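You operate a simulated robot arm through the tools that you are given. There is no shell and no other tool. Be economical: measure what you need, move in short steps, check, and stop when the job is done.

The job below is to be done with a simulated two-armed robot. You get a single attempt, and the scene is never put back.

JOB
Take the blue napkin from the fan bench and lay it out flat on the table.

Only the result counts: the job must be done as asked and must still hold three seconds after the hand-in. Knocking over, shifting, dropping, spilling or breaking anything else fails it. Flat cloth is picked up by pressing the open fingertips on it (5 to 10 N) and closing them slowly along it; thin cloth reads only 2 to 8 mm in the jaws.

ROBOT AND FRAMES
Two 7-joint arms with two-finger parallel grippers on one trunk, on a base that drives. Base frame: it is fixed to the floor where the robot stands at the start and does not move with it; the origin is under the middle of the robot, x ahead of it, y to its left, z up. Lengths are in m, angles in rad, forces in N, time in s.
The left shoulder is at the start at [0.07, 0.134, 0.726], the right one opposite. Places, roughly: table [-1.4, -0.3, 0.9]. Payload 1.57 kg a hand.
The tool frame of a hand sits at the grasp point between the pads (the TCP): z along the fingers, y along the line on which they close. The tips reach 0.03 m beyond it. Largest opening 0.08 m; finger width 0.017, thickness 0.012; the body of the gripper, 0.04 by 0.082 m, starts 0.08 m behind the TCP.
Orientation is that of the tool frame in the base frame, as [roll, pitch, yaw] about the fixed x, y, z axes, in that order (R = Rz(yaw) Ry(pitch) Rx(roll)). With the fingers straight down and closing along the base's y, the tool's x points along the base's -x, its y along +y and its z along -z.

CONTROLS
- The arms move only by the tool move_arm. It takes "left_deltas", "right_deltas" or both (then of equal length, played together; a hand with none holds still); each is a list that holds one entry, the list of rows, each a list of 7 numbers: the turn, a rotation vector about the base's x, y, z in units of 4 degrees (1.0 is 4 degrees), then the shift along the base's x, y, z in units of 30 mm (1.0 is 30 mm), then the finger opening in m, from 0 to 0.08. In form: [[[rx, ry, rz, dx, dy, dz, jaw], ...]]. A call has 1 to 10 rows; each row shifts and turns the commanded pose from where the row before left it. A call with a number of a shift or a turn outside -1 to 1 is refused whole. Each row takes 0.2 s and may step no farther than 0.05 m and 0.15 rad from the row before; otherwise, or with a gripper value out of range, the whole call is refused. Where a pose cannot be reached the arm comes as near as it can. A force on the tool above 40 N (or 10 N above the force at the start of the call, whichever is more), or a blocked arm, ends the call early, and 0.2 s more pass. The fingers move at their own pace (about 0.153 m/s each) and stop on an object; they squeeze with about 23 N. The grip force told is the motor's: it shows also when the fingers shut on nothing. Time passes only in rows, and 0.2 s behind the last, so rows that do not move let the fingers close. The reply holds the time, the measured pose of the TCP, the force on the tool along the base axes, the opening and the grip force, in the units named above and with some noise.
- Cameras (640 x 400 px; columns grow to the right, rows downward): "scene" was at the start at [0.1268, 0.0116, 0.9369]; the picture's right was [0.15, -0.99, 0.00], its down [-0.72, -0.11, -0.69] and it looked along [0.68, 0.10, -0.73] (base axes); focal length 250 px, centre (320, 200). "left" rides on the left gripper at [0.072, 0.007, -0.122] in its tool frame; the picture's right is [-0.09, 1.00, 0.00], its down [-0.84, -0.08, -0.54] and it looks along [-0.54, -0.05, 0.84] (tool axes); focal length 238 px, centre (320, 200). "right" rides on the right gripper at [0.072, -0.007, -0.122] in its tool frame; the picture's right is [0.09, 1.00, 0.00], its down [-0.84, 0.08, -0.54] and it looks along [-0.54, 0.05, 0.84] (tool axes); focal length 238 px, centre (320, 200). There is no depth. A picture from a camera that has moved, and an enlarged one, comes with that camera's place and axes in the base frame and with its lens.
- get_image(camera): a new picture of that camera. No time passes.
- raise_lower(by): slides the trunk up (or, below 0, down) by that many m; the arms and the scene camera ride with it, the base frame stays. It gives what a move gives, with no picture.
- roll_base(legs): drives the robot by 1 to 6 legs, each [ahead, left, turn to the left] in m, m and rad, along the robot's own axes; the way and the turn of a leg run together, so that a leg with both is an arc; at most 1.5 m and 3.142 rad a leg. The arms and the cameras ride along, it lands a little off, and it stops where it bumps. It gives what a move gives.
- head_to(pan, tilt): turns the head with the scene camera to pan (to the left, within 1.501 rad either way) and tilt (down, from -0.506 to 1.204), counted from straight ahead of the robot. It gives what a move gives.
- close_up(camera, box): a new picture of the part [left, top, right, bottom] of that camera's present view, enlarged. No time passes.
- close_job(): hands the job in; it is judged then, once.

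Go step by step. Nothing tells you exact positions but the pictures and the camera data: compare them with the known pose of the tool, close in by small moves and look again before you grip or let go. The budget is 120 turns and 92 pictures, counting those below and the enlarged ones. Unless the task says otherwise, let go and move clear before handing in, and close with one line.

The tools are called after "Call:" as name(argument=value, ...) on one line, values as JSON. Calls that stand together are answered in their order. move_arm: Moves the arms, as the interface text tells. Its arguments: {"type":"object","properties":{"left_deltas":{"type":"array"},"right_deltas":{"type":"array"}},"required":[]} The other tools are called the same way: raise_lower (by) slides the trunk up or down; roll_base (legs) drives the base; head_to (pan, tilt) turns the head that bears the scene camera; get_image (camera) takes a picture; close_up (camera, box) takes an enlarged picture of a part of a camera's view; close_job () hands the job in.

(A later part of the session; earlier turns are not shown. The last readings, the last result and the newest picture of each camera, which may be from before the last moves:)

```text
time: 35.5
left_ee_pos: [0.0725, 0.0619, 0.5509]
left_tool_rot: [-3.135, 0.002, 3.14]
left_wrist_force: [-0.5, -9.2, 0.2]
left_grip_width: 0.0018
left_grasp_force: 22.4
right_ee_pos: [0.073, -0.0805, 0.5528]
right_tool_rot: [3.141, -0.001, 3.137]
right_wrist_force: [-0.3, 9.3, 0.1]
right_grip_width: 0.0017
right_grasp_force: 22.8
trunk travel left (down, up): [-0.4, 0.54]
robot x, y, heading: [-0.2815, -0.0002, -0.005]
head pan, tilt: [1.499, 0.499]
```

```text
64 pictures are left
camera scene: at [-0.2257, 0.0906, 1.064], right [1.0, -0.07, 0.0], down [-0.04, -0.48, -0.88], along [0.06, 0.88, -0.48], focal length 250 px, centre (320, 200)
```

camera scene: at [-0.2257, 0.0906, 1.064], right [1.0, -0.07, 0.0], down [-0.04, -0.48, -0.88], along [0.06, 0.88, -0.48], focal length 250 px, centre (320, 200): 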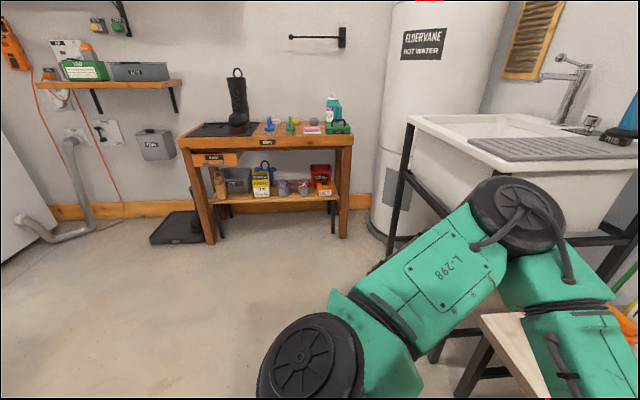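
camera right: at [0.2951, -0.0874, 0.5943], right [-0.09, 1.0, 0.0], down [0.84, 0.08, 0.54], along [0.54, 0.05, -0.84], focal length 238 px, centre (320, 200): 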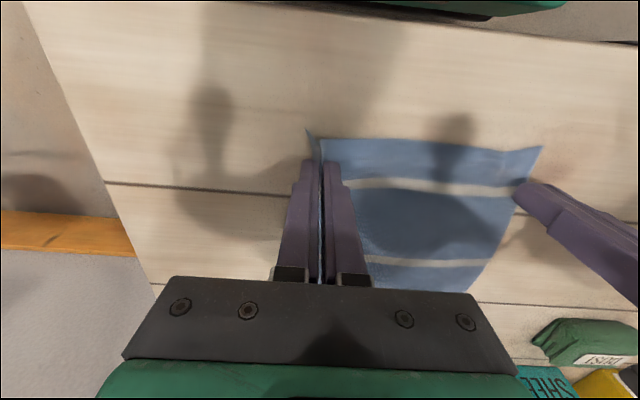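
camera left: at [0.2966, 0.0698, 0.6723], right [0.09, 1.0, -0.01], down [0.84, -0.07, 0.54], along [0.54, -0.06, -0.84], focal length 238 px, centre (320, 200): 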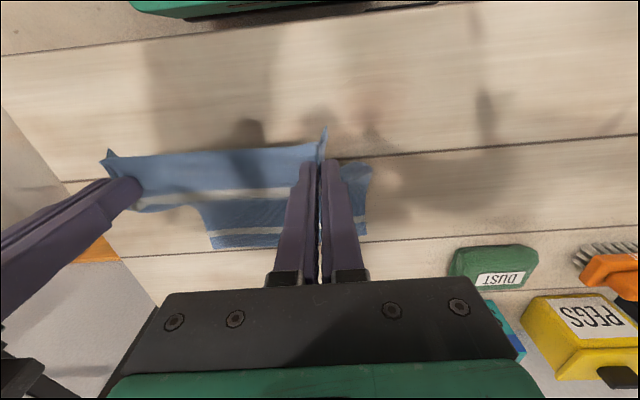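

The table stands behind, its near edge about x = −1.0, top near z 0.85–0.9. I'll raise the trunk to its top in two steps, then turn round to the left.

Call:
raise_lower(by=0.4)

Call:
raise_lower(by=0.13)

Call:
roll_base(legs=[[0, 0, 1.57], [0, 0, 1.57]])

Call:
head_to(pan=0, tilt=0.7)

Call:
get_image(camera="scene")

```text
time: 39.3
left_ee_pos: [0.0734, 0.0615, 0.9499]
left_tool_rot: [-3.134, 0.001, 3.14]
left_wrist_force: [0.0, -9.6, 0.5]
left_grip_width: 0.0019
left_grasp_force: 22.6
right_ee_pos: [0.0733, -0.0805, 0.9516]
right_tool_rot: [3.139, -0.001, 3.136]
right_wrist_force: [0.1, 8.9, -0.1]
right_grip_width: 0.0018
right_grasp_force: 22.7
trunk travel left (down, up): [-0.8, 0.14]
robot x, y, heading: [-0.281, 0.0017, -0.003]
head pan, tilt: [1.499, 0.499]
```

```text
time: 40.9
left_ee_pos: [0.0726, 0.0623, 1.0799]
left_tool_rot: [-3.134, 0.001, 3.141]
left_wrist_force: [0.1, -8.5, -0.2]
left_grip_width: 0.0017
left_grasp_force: 23.1
right_ee_pos: [0.0713, -0.0808, 1.0824]
right_tool_rot: [3.14, 0.0, 3.138]
right_wrist_force: [-1.5, 9.2, -0.5]
right_grip_width: 0.0018
right_grasp_force: 22.9
trunk travel left (down, up): [-0.93, 0.01]
robot x, y, heading: [-0.2806, -0.0041, -0.006]
head pan, tilt: [1.499, 0.499]
```

```text
time: 48.9
left_ee_pos: [-0.6356, -0.0468, 1.0804]
left_tool_rot: [-3.135, 0.001, -0.039]
left_wrist_force: [0.2, 7.9, 0.2]
left_grip_width: 0.0018
left_grasp_force: 22.9
right_ee_pos: [-0.628, 0.094, 1.0821]
right_tool_rot: [3.138, 0.001, -0.04]
right_wrist_force: [-0.4, -8.6, 0.5]
right_grip_width: 0.0016
right_grasp_force: 23.0
trunk travel left (down, up): [-0.93, 0.01]
robot x, y, heading: [-0.2825, -0.0009, 3.102]
head pan, tilt: [1.499, 0.499]
```

```text
time: 50.5
left_ee_pos: [-0.636, -0.0481, 1.0806]
left_tool_rot: [-3.134, 0.005, -0.04]
left_wrist_force: [-0.1, 7.2, 0.1]
left_grip_width: 0.0019
left_grasp_force: 23.1
right_ee_pos: [-0.6289, 0.0935, 1.0817]
right_tool_rot: [3.138, 0.0, -0.039]
right_wrist_force: [0.2, -8.4, 0.0]
right_grip_width: 0.0016
right_grasp_force: 23.2
trunk travel left (down, up): [-0.93, 0.01]
robot x, y, heading: [-0.2817, 0.0001, 3.106]
head pan, tilt: [0.0, 0.7]
```

```text
63 pictures are left
camera scene: at [-0.4177, 0.0051, 1.5763], right [0.04, 1.0, 0.0], down [0.64, -0.02, -0.76], along [-0.76, 0.03, -0.64], focal length 250 px, centre (320, 200)
```

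scene: 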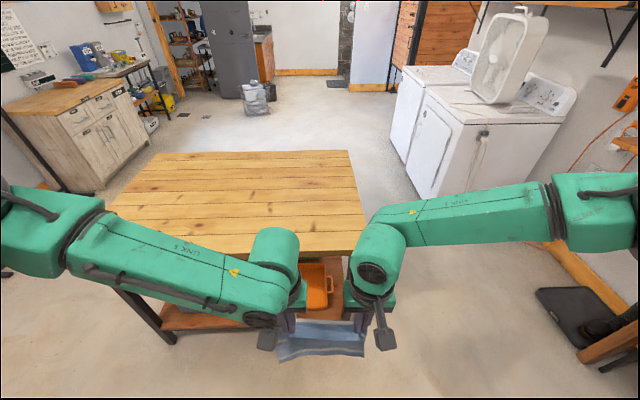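

The table top is clear, roughly x −0.95…−1.65, y −0.85…+0.2, z about 0.9. I'll square the heading, then try how far the hands can rise and reach at this trunk height while still away from the table.

Call:
roll_base(legs=[[0, 0, 0.036]])

Call:
move_arm(left_deltas=[[[0, 0, 0, 0, 0, 0.8, 0], [0, 0, 0, 0, 0, 0.8, 0], [0, 0, 0, 0, 0, 0.8, 0], [0, 0, 0, 0, 0, 0.8, 0], [0, 0, 0, 0, 0, 0.8, 0], [0, 0, 0, 0, 0, 0, 0]]], right_deltas=[[[0, 0, 0, 0, 0, 0.8, 0], [0, 0, 0, 0, 0, 0.8, 0], [0, 0, 0, 0, 0, 0.8, 0], [0, 0, 0, 0, 0, 0.8, 0], [0, 0, 0, 0, 0, 0.8, 0], [0, 0, 0, 0, 0, 0, 0]]])

```text
time: 51.3
left_ee_pos: [-0.6326, -0.0603, 1.0808]
left_tool_rot: [-3.135, 0.003, -0.002]
left_wrist_force: [-0.3, 7.7, -0.3]
left_grip_width: 0.0014
left_grasp_force: 23.0
right_ee_pos: [-0.6324, 0.081, 1.0828]
right_tool_rot: [3.138, -0.001, -0.003]
right_wrist_force: [0.0, -8.1, -0.5]
right_grip_width: 0.0016
right_grasp_force: 22.7
trunk travel left (down, up): [-0.93, 0.01]
robot x, y, heading: [-0.2774, -0.0014, 3.144]
head pan, tilt: [0.0, 0.7]
```

```text
time: 52.7
left_ee_pos: [-0.633, -0.0626, 1.1988]
left_tool_rot: [-3.135, 0.005, -0.002]
left_wrist_force: [-0.3, 6.9, 0.8]
left_grip_width: 0.0015
left_grasp_force: 23.0
right_ee_pos: [-0.6318, 0.0806, 1.2014]
right_tool_rot: [3.139, 0.0, -0.004]
right_wrist_force: [0.2, -7.3, -0.4]
right_grip_width: 0.0016
right_grasp_force: 23.0
trunk travel left (down, up): [-0.93, 0.01]
robot x, y, heading: [-0.2793, 0.0006, 3.144]
head pan, tilt: [0.0, 0.7]
```

The hands rise to 1.20 without trouble. Now I'll test forward reach.

Call:
move_arm(left_deltas=[[[0, 0, 0, -0.7, 0, 0, 0], [0, 0, 0, -0.7, 0, 0, 0], [0, 0, 0, -0.7, 0, 0, 0], [0, 0, 0, 0, 0, 0, 0]]], right_deltas=[[[0, 0, 0, -0.7, 0, 0, 0], [0, 0, 0, -0.7, 0, 0, 0], [0, 0, 0, -0.7, 0, 0, 0], [0, 0, 0, 0, 0, 0, 0]]])

```text
time: 53.7
left_ee_pos: [-0.6964, -0.0612, 1.2014]
left_tool_rot: [-3.133, 0.005, -0.003]
left_wrist_force: [0.4, 10.0, 0.4]
left_grip_width: 0.0018
left_grasp_force: 23.3
right_ee_pos: [-0.6946, 0.0805, 1.2022]
right_tool_rot: [3.138, 0.002, -0.004]
right_wrist_force: [0.0, -8.4, 0.3]
right_grip_width: 0.0018
right_grasp_force: 22.7
trunk travel left (down, up): [-0.93, 0.01]
robot x, y, heading: [-0.278, 0.0018, 3.14]
head pan, tilt: [0.0, 0.7]
```

Call:
move_arm(left_deltas=[[[0, 0, 0, -0.7, 0, 0, 0], [0, 0, 0, -0.7, 0, 0, 0], [0, 0, 0, -0.7, 0, 0, 0], [0, 0, 0, 0, 0, 0, 0]]], right_deltas=[[[0, 0, 0, -0.7, 0, 0, 0], [0, 0, 0, -0.7, 0, 0, 0], [0, 0, 0, -0.7, 0, 0, 0], [0, 0, 0, 0, 0, 0, 0]]])

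Call:
get_image(camera="scene")

```text
time: 54.7
left_ee_pos: [-0.7441, -0.0764, 1.2028]
left_tool_rot: [-3.123, 0.007, -0.004]
left_wrist_force: [1.2, 37.1, 0.2]
left_grip_width: 0.0014
left_grasp_force: 23.3
left hand out of reach, approached as far as the arm can: row 2, 3
right_ee_pos: [-0.7461, 0.0948, 1.2045]
right_tool_rot: [3.128, 0.004, -0.001]
right_wrist_force: [-1.6, -37.2, -0.6]
right_grip_width: 0.0059
right_grasp_force: 23.3
right hand out of reach, approached as far as the arm can: row 2, 3
trunk travel left (down, up): [-0.93, 0.01]
robot x, y, heading: [-0.2836, 0.0018, 3.141]
head pan, tilt: [0.0, 0.7]
```

```text
62 pictures are left
camera scene: at [-0.4179, 0.0004, 1.5762], right [0.0, 1.0, 0.0], down [0.64, 0.0, -0.76], along [-0.76, 0.0, -0.64], focal length 250 px, centre (320, 200)
```

scene: 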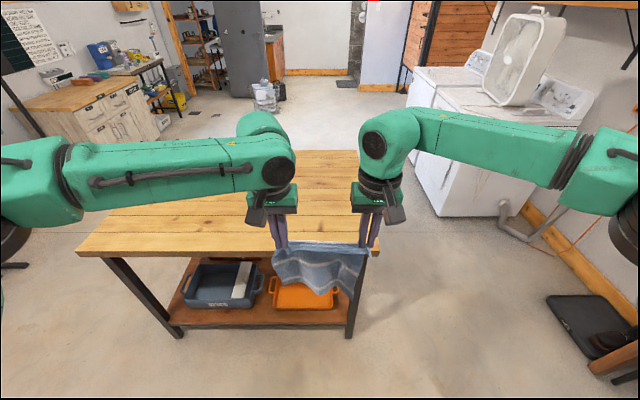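

The hands were forced apart and strained the cloth; I'll come straight back a bit.

Call:
move_arm(left_deltas=[[[0, 0, 0, 0.7, 0, 0, 0], [0, 0, 0, 0.7, 0, 0, 0], [0, 0, 0, 0, 0, 0, 0]]], right_deltas=[[[0, 0, 0, 0.7, 0, 0, 0], [0, 0, 0, 0.7, 0, 0, 0], [0, 0, 0, 0, 0, 0, 0]]])

Call:
close_up(camera="scene", box=[240, 180, 420, 310])

Call:
get_image(camera="left")

Call:
get_image(camera="right")

```text
time: 55.5
left_ee_pos: [-0.7034, -0.079, 1.2034]
left_tool_rot: [-3.135, 0.002, -0.001]
left_wrist_force: [0.5, -0.7, 0.0]
left_grip_width: 0.0013
left_grasp_force: 23.5
right_ee_pos: [-0.7045, 0.0979, 1.2031]
right_tool_rot: [3.14, -0.001, -0.004]
right_wrist_force: [-0.4, 0.2, 0.3]
right_grip_width: 0.0
right_grasp_force: 21.4
trunk travel left (down, up): [-0.93, 0.01]
robot x, y, heading: [-0.2778, -0.003, 3.139]
head pan, tilt: [0.0, 0.7]
```

```text
3.08 times, centred on (330, 245) of scene
camera zoom: at [-0.4195, 0.0003, 1.5761], right [0.0, 1.0, 0.0], down [0.65, 0.0, -0.76], along [-0.76, 0.0, -0.65], focal length 769 px, centre (289, 62)
```

zoom: 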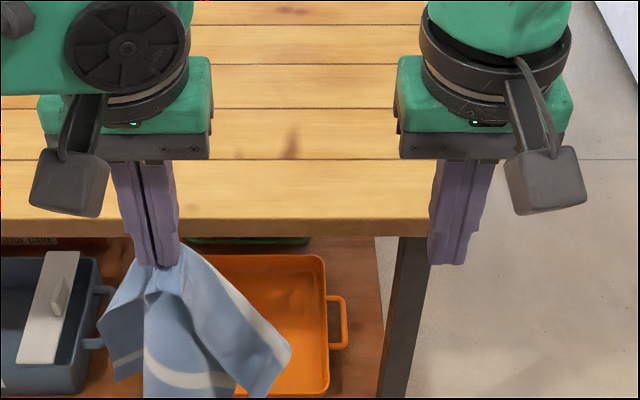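

```text
60 pictures are left
camera left: at [-0.6327, -0.0876, 1.3254], right [-0.09, -1.0, -0.01], down [-0.84, 0.07, 0.54], along [-0.54, 0.06, -0.84], focal length 238 px, centre (320, 200)
```

left: 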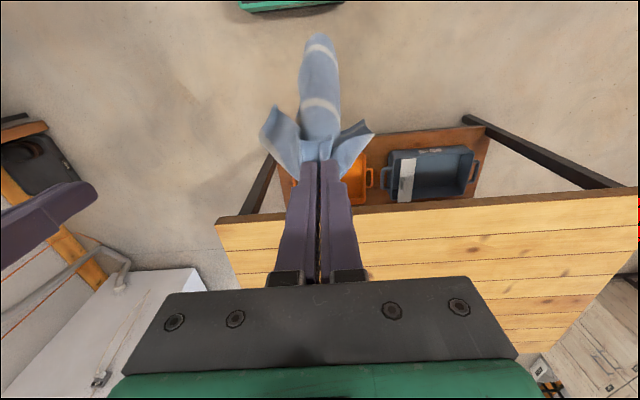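

```text
59 pictures are left
camera right: at [-0.634, 0.1044, 1.3243], right [0.09, -1.0, 0.0], down [-0.84, -0.07, 0.54], along [-0.54, -0.05, -0.84], focal length 238 px, centre (320, 200)
```

right: 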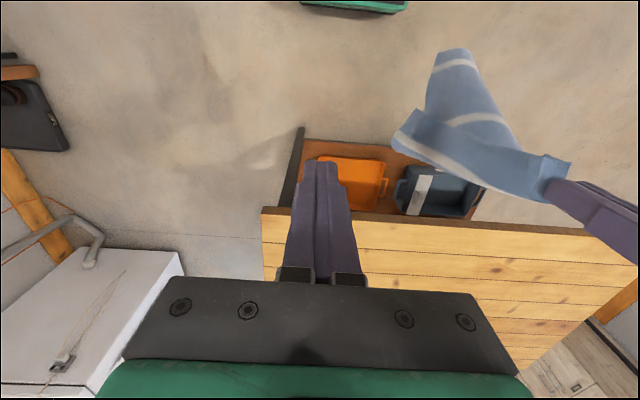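

The right hand has lost its corner; the left still holds. I'll lift the left hand higher, bring the hanging napkin over the table and lay it down there, then spread it corner by corner.

Call:
move_arm(left_deltas=[[[0, 0, 0, 0, 0, 0.8, 0], [0, 0, 0, 0, 0, 0.8, 0], [0, 0, 0, 0, 0, 0.8, 0], [0, 0, 0, 0, 0, 0, 0]]], right_deltas=[[[0, 0, 0, 0, 0.8, 0.8, 0], [0, 0, 0, 0, 0.8, 0.8, 0], [0, 0, 0, 0, 0.8, 0.8, 0], [0, 0, 0, 0, 0, 0, 0]]])

Call:
get_image(camera="scene")

```text
time: 56.5
left_ee_pos: [-0.7033, -0.0805, 1.2758]
left_tool_rot: [-3.133, 0.002, -0.003]
left_wrist_force: [0.1, 0.4, 0.0]
left_grip_width: 0.0008
left_grasp_force: 23.2
right_ee_pos: [-0.7034, 0.1694, 1.277]
right_tool_rot: [3.14, 0.0, -0.004]
right_wrist_force: [-0.1, 0.3, 1.2]
right_grip_width: 0.0001
right_grasp_force: 21.3
trunk travel left (down, up): [-0.93, 0.01]
robot x, y, heading: [-0.2798, -0.0016, 3.141]
head pan, tilt: [0.0, 0.7]
```

```text
58 pictures are left
camera scene: at [-0.4181, -0.0002, 1.5762], right [0.0, 1.0, 0.0], down [0.64, 0.0, -0.76], along [-0.76, 0.0, -0.64], focal length 250 px, centre (320, 200)
```

scene: 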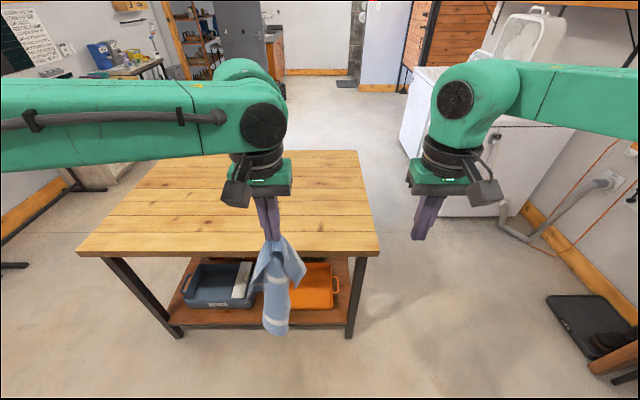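

I'll raise the hand a bit more, shift the robot to face the table's middle, then drive in partway.

Call:
move_arm(left_deltas=[[[0, 0, 0, 0, 0, 0.7, 0], [0, 0, 0, 0, 0, 0.7, 0], [0, 0, 0, 0, 0, 0, 0]]])

Call:
roll_base(legs=[[0, 0.3, 0]])

Call:
get_image(camera="scene")

```text
time: 57.3
left_ee_pos: [-0.7034, -0.0814, 1.3182]
left_tool_rot: [-3.133, 0.001, -0.003]
left_wrist_force: [-0.1, 0.2, -0.8]
left_grip_width: 0.0008
left_grasp_force: 23.0
right_ee_pos: [-0.7052, 0.1701, 1.2763]
right_tool_rot: [3.139, -0.001, -0.001]
right_wrist_force: [-0.4, 1.0, 0.0]
right_grip_width: 0.0002
right_grasp_force: 21.2
trunk travel left (down, up): [-0.93, 0.01]
robot x, y, heading: [-0.2803, 0.0014, 3.138]
head pan, tilt: [0.0, 0.7]
```

```text
time: 59.3
left_ee_pos: [-0.7032, -0.3831, 1.3184]
left_tool_rot: [-3.137, 0.004, 0.0]
left_wrist_force: [-0.6, 0.6, -0.1]
left_grip_width: 0.0009
left_grasp_force: 23.2
right_ee_pos: [-0.7053, -0.132, 1.2762]
right_tool_rot: [3.136, 0.002, -0.001]
right_wrist_force: [0.6, 0.9, -0.1]
right_grip_width: 0.0001
right_grasp_force: 21.0
trunk travel left (down, up): [-0.93, 0.01]
robot x, y, heading: [-0.2819, -0.3049, -3.139]
head pan, tilt: [0.0, 0.7]
```

```text
57 pictures are left
camera scene: at [-0.4181, -0.3005, 1.5763], right [0.0, 1.0, 0.0], down [0.64, 0.0, -0.76], along [-0.76, 0.0, -0.64], focal length 250 px, centre (320, 200)
```

scene: 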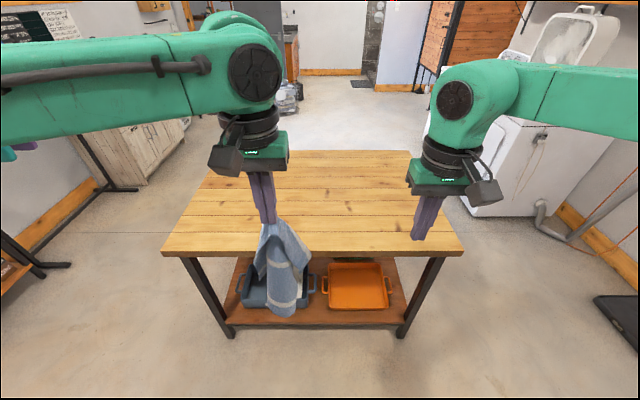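

By parallax the table top is at about z 0.86, spanning x −0.99…−1.72, y −0.87…+0.22. I'll drive in 0.38 m, then reach the left hand forward.

Call:
roll_base(legs=[[0.38, 0, 0]])

Call:
move_arm(left_deltas=[[[0, 0, 0, -0.7, -0.5, 0, 0], [0, 0, 0, -0.7, -0.5, 0, 0], [0, 0, 0, -0.7, -0.5, 0, 0], [0, 0, 0, -0.7, -0.5, 0, 0], [0, 0, 0, -0.7, -0.5, 0, 0], [0, 0, 0, 0, 0, 0, 0]]])

Call:
get_image(camera="scene")

```text
time: 61.7
left_ee_pos: [-1.0781, -0.388, 1.3181]
left_tool_rot: [-3.131, 0.004, 0.003]
left_wrist_force: [1.0, -0.2, 0.3]
left_grip_width: 0.0009
left_grasp_force: 23.3
right_ee_pos: [-1.0809, -0.1386, 1.2781]
right_tool_rot: [3.139, 0.004, 0.004]
right_wrist_force: [-0.4, -0.1, 0.5]
right_grip_width: 0.0
right_grasp_force: 21.7
trunk travel left (down, up): [-0.93, 0.01]
robot x, y, heading: [-0.6592, -0.307, -3.141]
head pan, tilt: [0.0, 0.7]
```

```text
time: 63.1
left_ee_pos: [-1.1783, -0.469, 1.3174]
left_tool_rot: [-3.132, 0.006, 0.004]
left_wrist_force: [-0.4, -0.2, -0.2]
left_grip_width: 0.0012
left_grasp_force: 22.3
left hand out of reach, approached as far as the arm can: row 5
right_ee_pos: [-1.0828, -0.138, 1.2764]
right_tool_rot: [3.138, 0.002, 0.003]
right_wrist_force: [0.1, 0.1, 1.4]
right_grip_width: 0.0005
right_grasp_force: 21.3
trunk travel left (down, up): [-0.93, 0.01]
robot x, y, heading: [-0.6569, -0.303, -3.137]
head pan, tilt: [0.0, 0.7]
```

```text
56 pictures are left
camera scene: at [-0.7957, -0.3055, 1.5764], right [0.0, 1.0, 0.0], down [0.64, 0.0, -0.77], along [-0.77, 0.0, -0.64], focal length 250 px, centre (320, 200)
```

scene: 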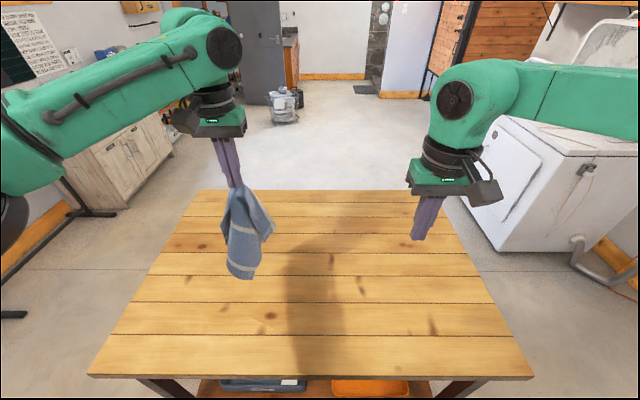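

I'll lay the cloth down sideways: move the hand inward, lower the trunk until the hanging corner is about at the table, then sweep outward (−y) while descending.

Call:
move_arm(left_deltas=[[[0, 0, 0, 0.5, 0.8, 0, 0], [0, 0, 0, 0.5, 0.8, 0, 0], [0, 0, 0, 0, 0, 0, 0]]], right_deltas=[[[0, 0, 0, 0.5, 0.8, 0.8, 0], [0, 0, 0, 0.5, 0.8, 0.8, 0], [0, 0, 0, 0, 0, 0.5, 0]]])

Call:
raise_lower(by=-0.08)

Call:
get_image(camera="scene")

```text
time: 63.9
left_ee_pos: [-1.1462, -0.4241, 1.3166]
left_tool_rot: [-3.131, 0.005, 0.003]
left_wrist_force: [-0.2, -0.3, 0.0]
left_grip_width: 0.0011
left_grasp_force: 23.2
left hand out of reach, approached as far as the arm can: row 2
right_ee_pos: [-1.0519, -0.0906, 1.3401]
right_tool_rot: [3.139, 0.001, 0.004]
right_wrist_force: [0.3, -0.1, -0.5]
right_grip_width: 0.0002
right_grasp_force: 21.1
trunk travel left (down, up): [-0.93, 0.01]
robot x, y, heading: [-0.6587, -0.3039, -3.134]
head pan, tilt: [0.0, 0.7]
```

```text
time: 65.1
left_ee_pos: [-1.1455, -0.4224, 1.2374]
left_tool_rot: [-3.132, 0.006, 0.003]
left_wrist_force: [1.5, -0.8, -0.1]
left_grip_width: 0.001
left_grasp_force: 22.8
right_ee_pos: [-1.053, -0.0897, 1.2596]
right_tool_rot: [3.139, 0.002, 0.003]
right_wrist_force: [0.8, 0.5, 0.6]
right_grip_width: 0.0
right_grasp_force: 21.5
trunk travel left (down, up): [-0.85, 0.09]
robot x, y, heading: [-0.6632, -0.3069, -3.136]
head pan, tilt: [0.0, 0.7]
```

```text
55 pictures are left
camera scene: at [-0.7962, -0.3054, 1.4963], right [0.0, 1.0, 0.0], down [0.64, 0.0, -0.77], along [-0.77, 0.0, -0.64], focal length 250 px, centre (320, 200)
```

scene: 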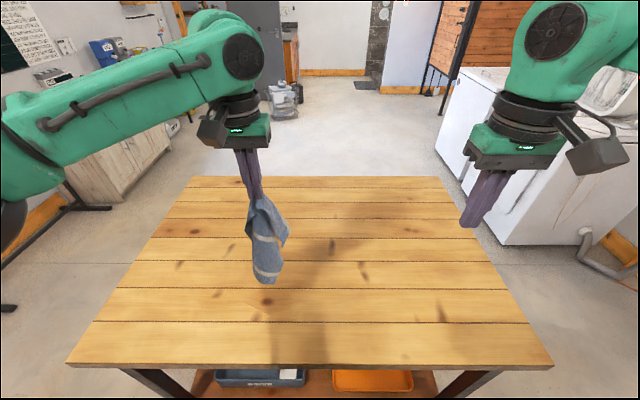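

Call:
raise_lower(by=-0.08)

Call:
move_arm(left_deltas=[[[0, 0, 0, 0, -0.8, -0.4, 0], [0, 0, 0, 0, -0.9, -0.7, 0], [0, 0, 0, 0, -1, -0.8, 0], [0, 0, 0, 0, -1, -0.9, 0], [0, 0, 0, 0, -1, -1, 0], [0, 0, 0, 0, 0, 0, 0]]])

Call:
get_image(camera="scene")

```text
time: 66.3
left_ee_pos: [-1.1452, -0.4223, 1.1569]
left_tool_rot: [-3.132, 0.005, 0.004]
left_wrist_force: [0.2, -0.4, 0.2]
left_grip_width: 0.0008
left_grasp_force: 23.5
right_ee_pos: [-1.0523, -0.0897, 1.1801]
right_tool_rot: [3.138, -0.002, 0.002]
right_wrist_force: [0.2, -0.6, 0.4]
right_grip_width: 0.0003
right_grasp_force: 20.6
trunk travel left (down, up): [-0.77, 0.17]
robot x, y, heading: [-0.6605, -0.3008, -3.14]
head pan, tilt: [0.0, 0.7]
```

```text
time: 67.7
left_ee_pos: [-1.1458, -0.5638, 1.0433]
left_tool_rot: [-3.131, 0.006, 0.003]
left_wrist_force: [0.1, -0.2, 0.2]
left_grip_width: 0.0013
left_grasp_force: 23.0
right_ee_pos: [-1.0529, -0.0878, 1.1802]
right_tool_rot: [3.137, -0.001, 0.005]
right_wrist_force: [-0.5, 0.2, -0.5]
right_grip_width: 0.0
right_grasp_force: 21.6
trunk travel left (down, up): [-0.77, 0.17]
robot x, y, heading: [-0.6624, -0.3038, -3.133]
head pan, tilt: [0.0, 0.7]
```

```text
54 pictures are left
camera scene: at [-0.7967, -0.305, 1.4163], right [0.0, 1.0, 0.0], down [0.64, 0.0, -0.76], along [-0.76, 0.0, -0.64], focal length 250 px, centre (320, 200)
```

scene: 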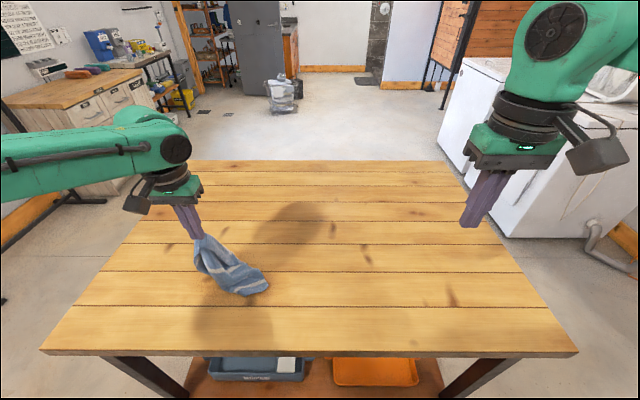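

It is laying down nicely. I'll continue outward and down until the hand is nearly at the surface.

Call:
move_arm(left_deltas=[[[0, 0, 0, 0, -1, -0.8, 0], [0, 0, 0, 0, -1, -0.8, 0], [0, 0, 0, 0, -1, -0.8, 0], [0, 0, 0, 0, -1, -0.8, 0], [0, 0, 0, 0, -0.8, -0.7, 0], [0, 0, 0, 0, -0.5, -0.5, 0], [0, 0, 0, 0, 0, 0, 0]]])

Call:
get_image(camera="scene")

```text
time: 69.3
left_ee_pos: [-1.1447, -0.7226, 0.9078]
left_tool_rot: [-3.131, 0.006, 0.004]
left_wrist_force: [0.4, -0.8, -0.6]
left_grip_width: 0.0009
left_grasp_force: 23.5
right_ee_pos: [-1.0534, -0.0884, 1.1798]
right_tool_rot: [3.137, 0.001, 0.004]
right_wrist_force: [-0.6, 0.2, 0.2]
right_grip_width: 0.0
right_grasp_force: 21.3
trunk travel left (down, up): [-0.77, 0.17]
robot x, y, heading: [-0.6583, -0.3063, -3.133]
head pan, tilt: [0.0, 0.7]
```

```text
53 pictures are left
camera scene: at [-0.7966, -0.3057, 1.4163], right [0.0, 1.0, 0.0], down [0.64, 0.0, -0.76], along [-0.76, 0.0, -0.64], focal length 250 px, centre (320, 200)
```

scene: 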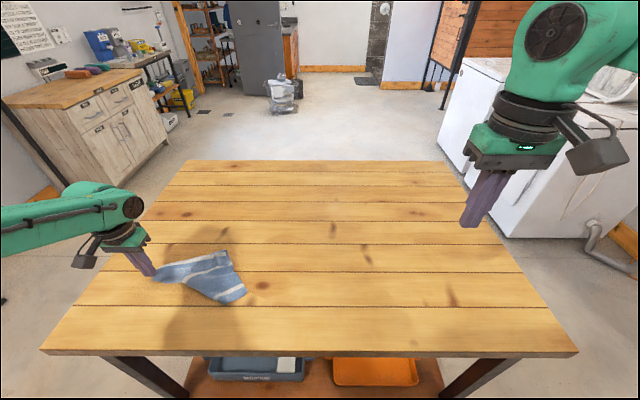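

The napkin lies mostly stretched, folded along its diagonal. I'll look closely before deciding how to spread it.

Call:
close_up(camera="scene", box=[120, 230, 280, 330])

Call:
get_image(camera="left")

```text
4.00 times, centred on (200, 280) of scene
camera zoom: at [-0.7966, -0.3057, 1.4163], right [0.0, 1.0, 0.0], down [0.64, 0.0, -0.76], along [-0.76, 0.0, -0.64], focal length 999 px, centre (800, -120)
```

zoom: 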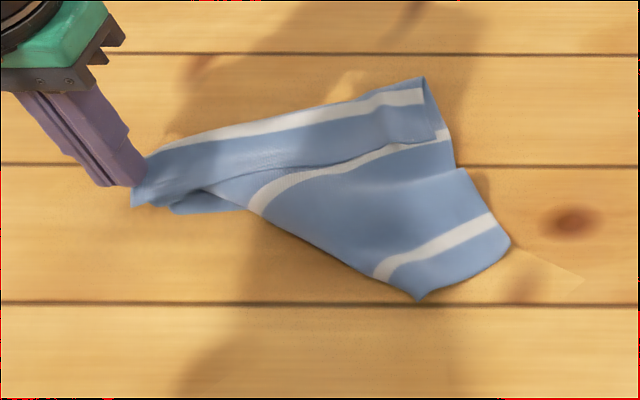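

```text
51 pictures are left
camera left: at [-1.0726, -0.7307, 1.031], right [-0.09, -1.0, -0.01], down [-0.83, 0.07, 0.55], along [-0.54, 0.06, -0.84], focal length 238 px, centre (320, 200)
```

left: 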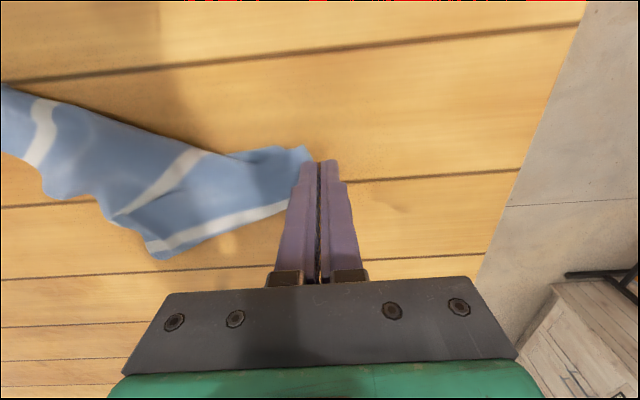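

The napkin lies in a fold: the held corner A at about (−1.145, −0.72), and the neighbouring near-edge corner B on top at about (−1.20, −0.555). If the right hand takes B as well, lifting both will open it. I'll walk the base left in small steps while the left hand keeps A nearly still.

Call:
move_arm(left_deltas=[[[0, 0, 0, 0, 0.8, 0.8, 0], [0, 0, 0, 0, 0.8, 0.6, 0], [0, 0, 0, 0, 0, 0, 0]]])

Call:
roll_base(legs=[[0.01, 0.05, 0]])

Call:
move_arm(left_deltas=[[[0, 0, 0, 0.33, 0.8, 0, 0], [0, 0, 0, 0, 0.8, 0, 0], [0, 0, 0, 0, 0, 0, 0]]])

Call:
roll_base(legs=[[0.01, 0.05, 0]])

Call:
move_arm(left_deltas=[[[0, 0, 0, 0.33, 0.8, 0, 0], [0, 0, 0, 0, 0.8, 0, 0], [0, 0, 0, 0, 0, 0, 0]]])

Call:
roll_base(legs=[[0.01, 0.05, 0]])

Call:
get_image(camera="scene")

```text
time: 70.1
left_ee_pos: [-1.1449, -0.6763, 0.952]
left_tool_rot: [-3.13, 0.006, 0.004]
left_wrist_force: [-0.3, 0.2, 0.1]
left_grip_width: 0.0009
left_grasp_force: 22.8
right_ee_pos: [-1.0531, -0.09, 1.1802]
right_tool_rot: [3.14, 0.0, 0.003]
right_wrist_force: [0.8, -0.3, -0.5]
right_grip_width: 0.0
right_grasp_force: 21.2
trunk travel left (down, up): [-0.77, 0.17]
robot x, y, heading: [-0.6605, -0.3059, -3.137]
head pan, tilt: [0.0, 0.7]
```

```text
time: 71.0
left_ee_pos: [-1.1542, -0.7197, 0.9547]
left_tool_rot: [-3.137, 0.008, 0.002]
left_wrist_force: [0.8, -0.1, 0.5]
left_grip_width: 0.0007
left_grasp_force: 23.3
right_ee_pos: [-1.0616, -0.1329, 1.1794]
right_tool_rot: [3.133, 0.003, 0.001]
right_wrist_force: [1.4, -0.2, -0.3]
right_grip_width: 0.0
right_grasp_force: 21.9
trunk travel left (down, up): [-0.77, 0.17]
robot x, y, heading: [-0.6685, -0.3566, -3.138]
head pan, tilt: [0.0, 0.7]
```

```text
time: 71.8
left_ee_pos: [-1.1478, -0.6805, 0.953]
left_tool_rot: [-3.129, 0.005, 0.001]
left_wrist_force: [-0.2, -0.5, 0.2]
left_grip_width: 0.0008
left_grasp_force: 22.9
right_ee_pos: [-1.0633, -0.1421, 1.1799]
right_tool_rot: [3.138, 0.0, 0.001]
right_wrist_force: [-0.1, -0.1, 0.2]
right_grip_width: 0.0
right_grasp_force: 21.5
trunk travel left (down, up): [-0.77, 0.17]
robot x, y, heading: [-0.6684, -0.355, -3.14]
head pan, tilt: [0.0, 0.7]
```

```text
time: 72.7
left_ee_pos: [-1.1556, -0.7229, 0.9561]
left_tool_rot: [-3.138, 0.007, -0.001]
left_wrist_force: [-0.4, -0.4, 0.6]
left_grip_width: 0.0007
left_grasp_force: 23.0
right_ee_pos: [-1.0709, -0.1818, 1.1789]
right_tool_rot: [3.132, 0.002, 0.0]
right_wrist_force: [-0.2, 0.5, -0.1]
right_grip_width: 0.0001
right_grasp_force: 21.3
trunk travel left (down, up): [-0.77, 0.17]
robot x, y, heading: [-0.6817, -0.4065, -3.139]
head pan, tilt: [0.0, 0.7]
```

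```text
time: 73.5
left_ee_pos: [-1.1461, -0.6807, 0.9529]
left_tool_rot: [-3.129, 0.005, -0.001]
left_wrist_force: [0.5, 0.2, 0.3]
left_grip_width: 0.0008
left_grasp_force: 23.0
right_ee_pos: [-1.0718, -0.1902, 1.1808]
right_tool_rot: [3.139, -0.001, 0.001]
right_wrist_force: [0.9, -0.8, 0.0]
right_grip_width: 0.0
right_grasp_force: 21.1
trunk travel left (down, up): [-0.77, 0.17]
robot x, y, heading: [-0.6798, -0.404, -3.137]
head pan, tilt: [0.0, 0.7]
```

```text
time: 74.5
left_ee_pos: [-1.1549, -0.7227, 0.956]
left_tool_rot: [-3.138, 0.007, -0.003]
left_wrist_force: [0.0, 0.1, 0.1]
left_grip_width: 0.001
left_grasp_force: 22.8
right_ee_pos: [-1.0784, -0.2304, 1.1794]
right_tool_rot: [3.132, 0.002, 0.001]
right_wrist_force: [0.1, 0.4, 0.8]
right_grip_width: 0.0
right_grasp_force: 21.6
trunk travel left (down, up): [-0.77, 0.17]
robot x, y, heading: [-0.6886, -0.4549, -3.139]
head pan, tilt: [0.0, 0.7]
```

```text
50 pictures are left
camera scene: at [-0.8242, -0.4474, 1.4164], right [0.0, 1.0, -0.01], down [0.64, 0.0, -0.77], along [-0.77, -0.01, -0.64], focal length 250 px, centre (320, 200)
```

scene: 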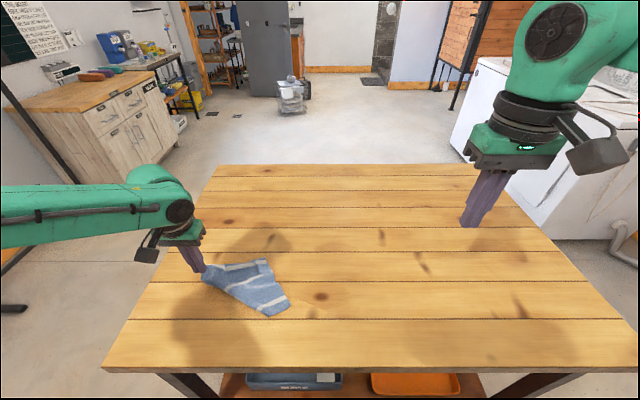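

This works and the cloth stays put. Three more steps.

Call:
move_arm(left_deltas=[[[0, 0, 0, 0.33, 0.8, 0, 0], [0, 0, 0, 0, 0.8, 0, 0], [0, 0, 0, 0, 0, 0, 0]]])

Call:
roll_base(legs=[[0.01, 0.05, 0]])

Call:
move_arm(left_deltas=[[[0, 0, 0, 0.33, 0.8, 0, 0], [0, 0, 0, 0, 0.8, 0, 0], [0, 0, 0, 0, 0, 0, 0]]])

Call:
roll_base(legs=[[0.01, 0.05, 0]])

Call:
move_arm(left_deltas=[[[0, 0, 0, 0.33, 0.8, 0, 0], [0, 0, 0, 0, 0.8, 0, 0], [0, 0, 0, 0, 0, 0, 0]]])

Call:
roll_base(legs=[[0.01, 0.05, 0]])

Call:
get_image(camera="scene")

```text
time: 75.3
left_ee_pos: [-1.1467, -0.6825, 0.9538]
left_tool_rot: [-3.13, 0.006, 0.0]
left_wrist_force: [-0.7, -0.4, 0.2]
left_grip_width: 0.0008
left_grasp_force: 22.8
right_ee_pos: [-1.0813, -0.2394, 1.18]
right_tool_rot: [3.14, 0.001, 0.001]
right_wrist_force: [-0.1, -0.2, -0.2]
right_grip_width: 0.0
right_grasp_force: 21.3
trunk travel left (down, up): [-0.77, 0.17]
robot x, y, heading: [-0.6868, -0.4506, -3.135]
head pan, tilt: [0.0, 0.7]
```

```text
time: 76.2
left_ee_pos: [-1.1549, -0.7227, 0.955]
left_tool_rot: [-3.138, 0.007, -0.002]
left_wrist_force: [0.0, 1.3, 0.9]
left_grip_width: 0.0009
left_grasp_force: 23.0
right_ee_pos: [-1.0887, -0.2799, 1.1792]
right_tool_rot: [3.133, 0.002, 0.0]
right_wrist_force: [-0.9, 0.0, 0.5]
right_grip_width: 0.0001
right_grasp_force: 20.7
trunk travel left (down, up): [-0.77, 0.17]
robot x, y, heading: [-0.6982, -0.5033, -3.134]
head pan, tilt: [0.0, 0.7]
```

```text
time: 77.0
left_ee_pos: [-1.145, -0.6824, 0.9537]
left_tool_rot: [-3.129, 0.005, -0.001]
left_wrist_force: [0.2, -0.6, 0.0]
left_grip_width: 0.0008
left_grasp_force: 22.9
right_ee_pos: [-1.0915, -0.2891, 1.1806]
right_tool_rot: [3.139, -0.002, -0.001]
right_wrist_force: [0.4, -0.4, 0.3]
right_grip_width: 0.0001
right_grasp_force: 21.1
trunk travel left (down, up): [-0.77, 0.17]
robot x, y, heading: [-0.6982, -0.5022, -3.142]
head pan, tilt: [0.0, 0.7]
```

```text
time: 77.9
left_ee_pos: [-1.1545, -0.7241, 0.9563]
left_tool_rot: [-3.137, 0.006, -0.003]
left_wrist_force: [0.0, 1.0, -0.2]
left_grip_width: 0.0009
left_grasp_force: 23.4
right_ee_pos: [-1.0991, -0.3282, 1.1789]
right_tool_rot: [3.131, 0.002, -0.004]
right_wrist_force: [0.8, 1.1, -0.1]
right_grip_width: 0.0001
right_grasp_force: 21.3
trunk travel left (down, up): [-0.77, 0.17]
robot x, y, heading: [-0.7079, -0.5516, -3.137]
head pan, tilt: [0.0, 0.7]
```

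```text
time: 78.7
left_ee_pos: [-1.1446, -0.6833, 0.9542]
left_tool_rot: [-3.128, 0.005, -0.002]
left_wrist_force: [0.2, -0.6, 0.3]
left_grip_width: 0.0011
left_grasp_force: 22.7
right_ee_pos: [-1.1005, -0.3366, 1.1809]
right_tool_rot: [3.14, 0.0, 0.0]
right_wrist_force: [0.0, 0.0, -0.3]
right_grip_width: 0.0
right_grasp_force: 21.6
trunk travel left (down, up): [-0.77, 0.17]
robot x, y, heading: [-0.7142, -0.5519, -3.134]
head pan, tilt: [0.0, 0.7]
```

```text
time: 79.6
left_ee_pos: [-1.1536, -0.7264, 0.9566]
left_tool_rot: [-3.136, 0.009, -0.004]
left_wrist_force: [-0.6, 0.4, -0.2]
left_grip_width: 0.0012
left_grasp_force: 23.2
right_ee_pos: [-1.1101, -0.3773, 1.1784]
right_tool_rot: [3.13, 0.0, -0.004]
right_wrist_force: [-0.4, 0.2, -0.5]
right_grip_width: 0.0
right_grasp_force: 21.3
trunk travel left (down, up): [-0.77, 0.17]
robot x, y, heading: [-0.7136, -0.6016, -3.14]
head pan, tilt: [0.0, 0.7]
```

```text
49 pictures are left
camera scene: at [-0.8537, -0.5946, 1.4164], right [0.0, 1.0, -0.01], down [0.64, 0.0, -0.77], along [-0.77, 0.0, -0.64], focal length 250 px, centre (320, 200)
```

scene: 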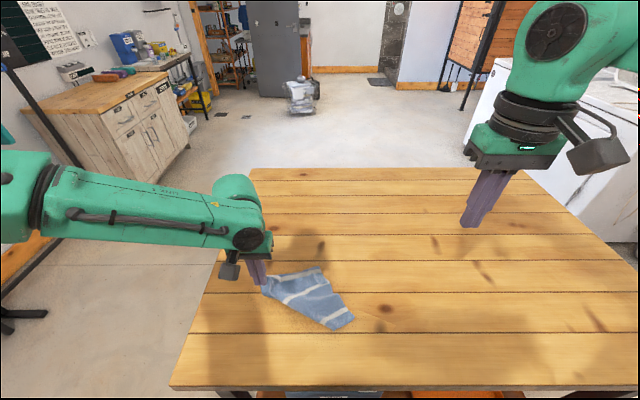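

Now I'll tilt the left hand inward (wrist outward) to gain inward reach, then make one more base step.

Call:
move_arm(left_deltas=[[[1, 0, 0, 0, 0, 0, 0], [1, 0, 0, 0, 0, 0, 0], [1, 0, 0, 0.33, 0.3, 0, 0], [1, 0, 0, 0, 0.4, 0, 0], [1, 0, 0, 0, 0.4, 0, 0], [1, 0, 0, 0, 0.4, 0, 0], [0, 0, 0, 0, 0, 0, 0]]])

Call:
roll_base(legs=[[0.01, 0.05, 0]])

Call:
close_up(camera="scene", box=[220, 230, 400, 350])

```text
time: 81.2
left_ee_pos: [-1.1437, -0.6854, 0.9547]
left_tool_rot: [-2.711, 0.007, 0.001]
left_wrist_force: [-0.4, -0.7, -0.7]
left_grip_width: 0.0011
left_grasp_force: 22.6
right_ee_pos: [-1.1108, -0.3846, 1.1799]
right_tool_rot: [3.137, -0.001, -0.005]
right_wrist_force: [0.3, 0.8, 0.5]
right_grip_width: 0.0002
right_grasp_force: 20.7
trunk travel left (down, up): [-0.77, 0.17]
robot x, y, heading: [-0.7191, -0.5991, -3.139]
head pan, tilt: [0.0, 0.7]
```

```text
time: 82.2
left_ee_pos: [-1.1524, -0.7308, 0.9566]
left_tool_rot: [-2.717, 0.008, -0.004]
left_wrist_force: [0.7, 1.0, 1.4]
left_grip_width: 0.0009
left_grasp_force: 22.9
right_ee_pos: [-1.1196, -0.4268, 1.1785]
right_tool_rot: [3.132, 0.0, -0.004]
right_wrist_force: [0.1, 0.2, 0.7]
right_grip_width: 0.0
right_grasp_force: 21.6
trunk travel left (down, up): [-0.77, 0.17]
robot x, y, heading: [-0.7268, -0.6521, 3.141]
head pan, tilt: [0.0, 0.7]
```

```text
3.33 times, centred on (310, 290) of scene
camera zoom: at [-0.8638, -0.6444, 1.4164], right [0.0, 1.0, -0.01], down [0.64, 0.0, -0.77], along [-0.77, 0.0, -0.64], focal length 833 px, centre (353, -100)
```

zoom: 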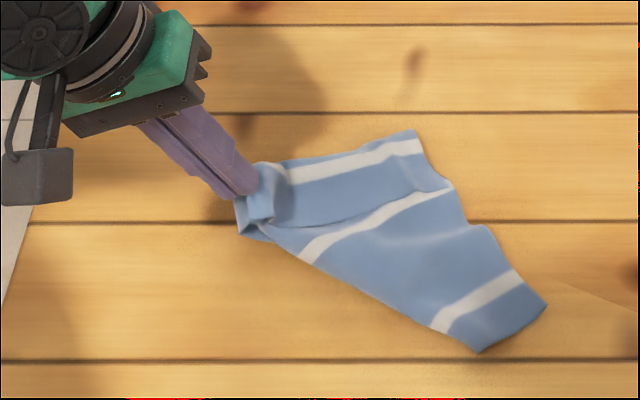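

Corner B appears at about (−1.23, −0.59). I'll step the base another 6 cm left so the right hand can come down there untilted.

Call:
move_arm(left_deltas=[[[0.5, 0, 0, 0.5, 0.8, 0, 0], [0.5, 0, 0, 0, 0.8, 0, 0], [0, 0, 0, 0, 0, 0, 0]]])

Call:
roll_base(legs=[[0.02, 0.06, 0]])

Call:
move_arm(right_deltas=[[[0, 0, 0, -0.8, -1, 0, 0.03], [0, 0, 0, -0.8, -0.9, 0, 0.03], [0, 0, 0, -0.8, -0.8, -0.5, 0.03], [0, 0, 0, -0.8, -0.5, -1, 0.03], [0, 0, 0, 0, 0, -1, 0.03], [0, 0, 0, 0, 0, -1, 0.03], [0, 0, 0, 0, 0, 0, 0.03]]])

Call:
get_image(camera="scene")

Call:
get_image(camera="right")

```text
time: 83.0
left_ee_pos: [-1.1396, -0.6889, 0.9545]
left_tool_rot: [-2.641, 0.009, -0.002]
left_wrist_force: [0.5, 0.3, -0.9]
left_grip_width: 0.0007
left_grasp_force: 23.1
right_ee_pos: [-1.1208, -0.4345, 1.18]
right_tool_rot: [3.138, -0.001, -0.005]
right_wrist_force: [-0.5, -0.3, 0.0]
right_grip_width: 0.0002
right_grasp_force: 21.2
trunk travel left (down, up): [-0.77, 0.17]
robot x, y, heading: [-0.7275, -0.6511, -3.138]
head pan, tilt: [0.0, 0.7]
```

```text
time: 84.0
left_ee_pos: [-1.157, -0.7404, 0.9574]
left_tool_rot: [-2.65, 0.009, -0.005]
left_wrist_force: [0.3, 0.6, 0.2]
left_grip_width: 0.0008
left_grasp_force: 23.1
right_ee_pos: [-1.1374, -0.485, 1.1797]
right_tool_rot: [3.132, 0.001, -0.008]
right_wrist_force: [-0.3, 1.3, 0.4]
right_grip_width: 0.0001
right_grasp_force: 21.7
trunk travel left (down, up): [-0.77, 0.17]
robot x, y, heading: [-0.7456, -0.7104, 3.138]
head pan, tilt: [0.0, 0.7]
```

```text
time: 85.5
left_ee_pos: [-1.1597, -0.7432, 0.9562]
left_tool_rot: [-2.643, 0.008, -0.006]
left_wrist_force: [0.3, -0.9, -0.2]
left_grip_width: 0.0006
left_grasp_force: 22.9
right_ee_pos: [-1.2355, -0.5849, 1.0749]
right_tool_rot: [3.136, -0.001, -0.005]
right_wrist_force: [0.2, 0.0, 0.3]
right_grip_width: 0.03
right_grasp_force: 0.0
right hand out of reach, approached as far as the arm can: row 4
trunk travel left (down, up): [-0.77, 0.17]
robot x, y, heading: [-0.7504, -0.7123, 3.138]
head pan, tilt: [0.0, 0.7]
```

```text
47 pictures are left
camera scene: at [-0.8859, -0.71, 1.4162], right [0.0, 1.0, 0.0], down [0.64, 0.0, -0.76], along [-0.76, 0.0, -0.64], focal length 250 px, centre (320, 200)
```

scene: 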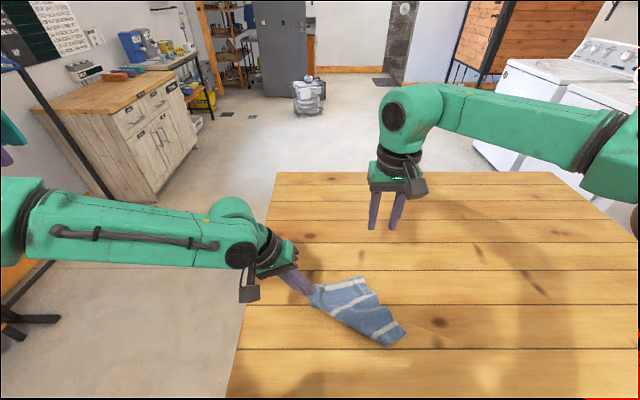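

```text
46 pictures are left
camera right: at [-1.164, -0.5786, 1.1951], right [0.08, -1.0, 0.01], down [-0.84, -0.07, 0.54], along [-0.54, -0.05, -0.84], focal length 238 px, centre (320, 200)
```

right: 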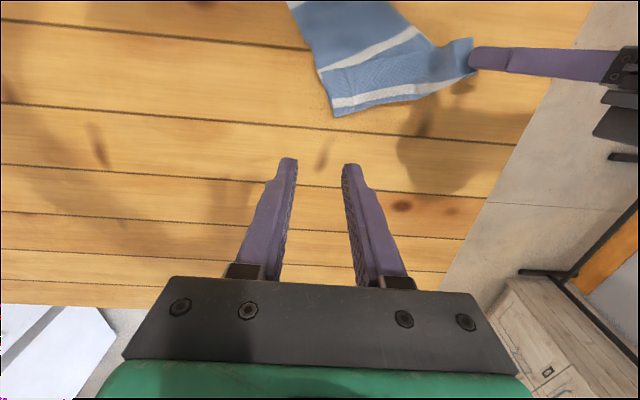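

From the wrist view corner B is at about (−1.24, −0.607). I need the base another 5 cm left so the right hand can reach just inside it.

Call:
move_arm(left_deltas=[[[0.6, 0, 0, 0.3, 0.8, 0, 0], [0.6, 0, 0, 0, 0.8, 0, 0], [0, 0, 0, 0, 0, 0, 0]]])

Call:
roll_base(legs=[[0.005, 0.05, 0]])

Call:
get_image(camera="right")

```text
time: 86.3
left_ee_pos: [-1.1497, -0.6964, 0.9553]
left_tool_rot: [-2.557, 0.008, -0.004]
left_wrist_force: [0.7, 0.2, 0.1]
left_grip_width: 0.0007
left_grasp_force: 22.5
right_ee_pos: [-1.2335, -0.5845, 1.0751]
right_tool_rot: [3.137, -0.001, -0.009]
right_wrist_force: [-0.2, -0.2, 0.4]
right_grip_width: 0.0303
right_grasp_force: 0.1
trunk travel left (down, up): [-0.77, 0.17]
robot x, y, heading: [-0.7435, -0.7106, 3.138]
head pan, tilt: [0.0, 0.7]
```

```text
time: 87.3
left_ee_pos: [-1.1556, -0.7418, 0.9555]
left_tool_rot: [-2.564, 0.009, -0.003]
left_wrist_force: [-0.8, 0.3, 0.8]
left_grip_width: 0.0008
left_grasp_force: 23.1
right_ee_pos: [-1.2383, -0.6289, 1.0744]
right_tool_rot: [3.13, 0.0, -0.008]
right_wrist_force: [0.0, -0.7, 1.4]
right_grip_width: 0.03
right_grasp_force: 0.1
trunk travel left (down, up): [-0.77, 0.17]
robot x, y, heading: [-0.7529, -0.7625, 3.145]
head pan, tilt: [0.0, 0.7]
```

```text
45 pictures are left
camera right: at [-1.168, -0.6228, 1.1952], right [0.08, -1.0, 0.01], down [-0.84, -0.06, 0.54], along [-0.54, -0.05, -0.84], focal length 238 px, centre (320, 200)
```

right: 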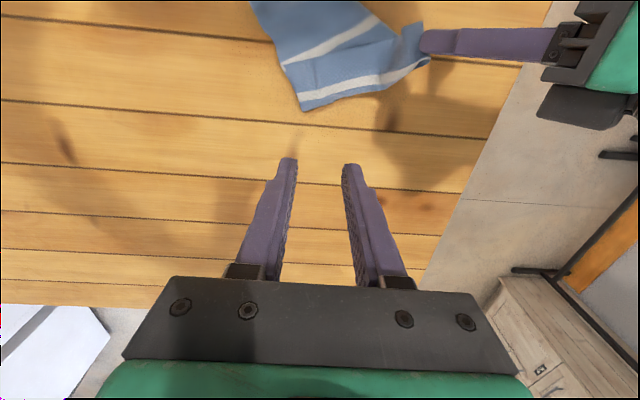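

Now down: move back 2 cm and lower to about 15 mm over the cloth.

Call:
move_arm(right_deltas=[[[0, 0, 0, 0.77, -0.1, 0, 0.026], [0, 0, 0, 0, 0, -0.9, 0.026], [0, 0, 0, 0, 0, -0.9, 0.026], [0, 0, 0, 0, 0, -0.9, 0.026], [0, 0, 0, 0, 0, -0.9, 0.026], [0, 0, 0, 0, 0, -0.9, 0.026], [0, 0, 0, 0, 0, -0.7, 0.026], [0, 0, 0, 0, 0, 0, 0.026]]])

Call:
get_image(camera="right")

Call:
close_up(camera="scene", box=[240, 180, 460, 360])

```text
time: 89.1
left_ee_pos: [-1.1543, -0.7462, 0.9535]
left_tool_rot: [-2.558, 0.008, -0.004]
left_wrist_force: [0.1, -0.5, -0.1]
left_grip_width: 0.0006
left_grasp_force: 21.9
right_ee_pos: [-1.2066, -0.6289, 0.9257]
right_tool_rot: [3.135, 0.0, -0.008]
right_wrist_force: [-0.1, -0.3, -0.3]
right_grip_width: 0.026
right_grasp_force: 0.0
right hand out of reach, approached as far as the arm can: row 6, 7
trunk travel left (down, up): [-0.77, 0.17]
robot x, y, heading: [-0.7515, -0.759, 3.142]
head pan, tilt: [0.0, 0.7]
```

```text
44 pictures are left
camera right: at [-1.1352, -0.622, 1.0461], right [0.08, -1.0, 0.01], down [-0.84, -0.07, 0.54], along [-0.54, -0.05, -0.84], focal length 238 px, centre (320, 200)
```

right: 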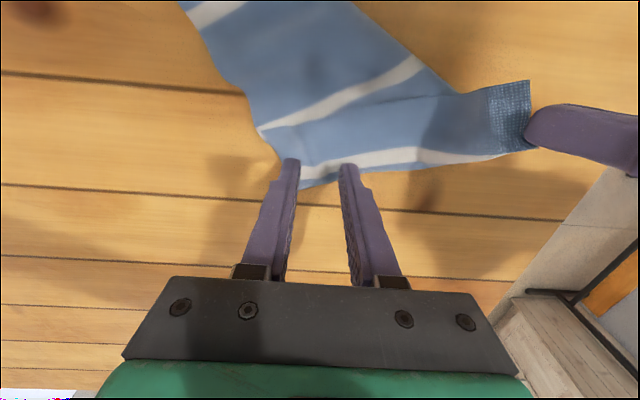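

```text
2.22 times, centred on (350, 270) of scene
camera zoom: at [-0.8904, -0.7602, 1.4162], right [0.0, 1.0, 0.0], down [0.64, 0.0, -0.76], along [-0.76, 0.0, -0.64], focal length 555 px, centre (253, 44)
```

zoom: 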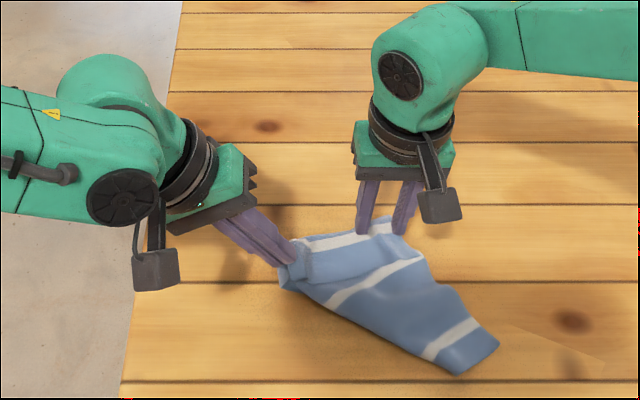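

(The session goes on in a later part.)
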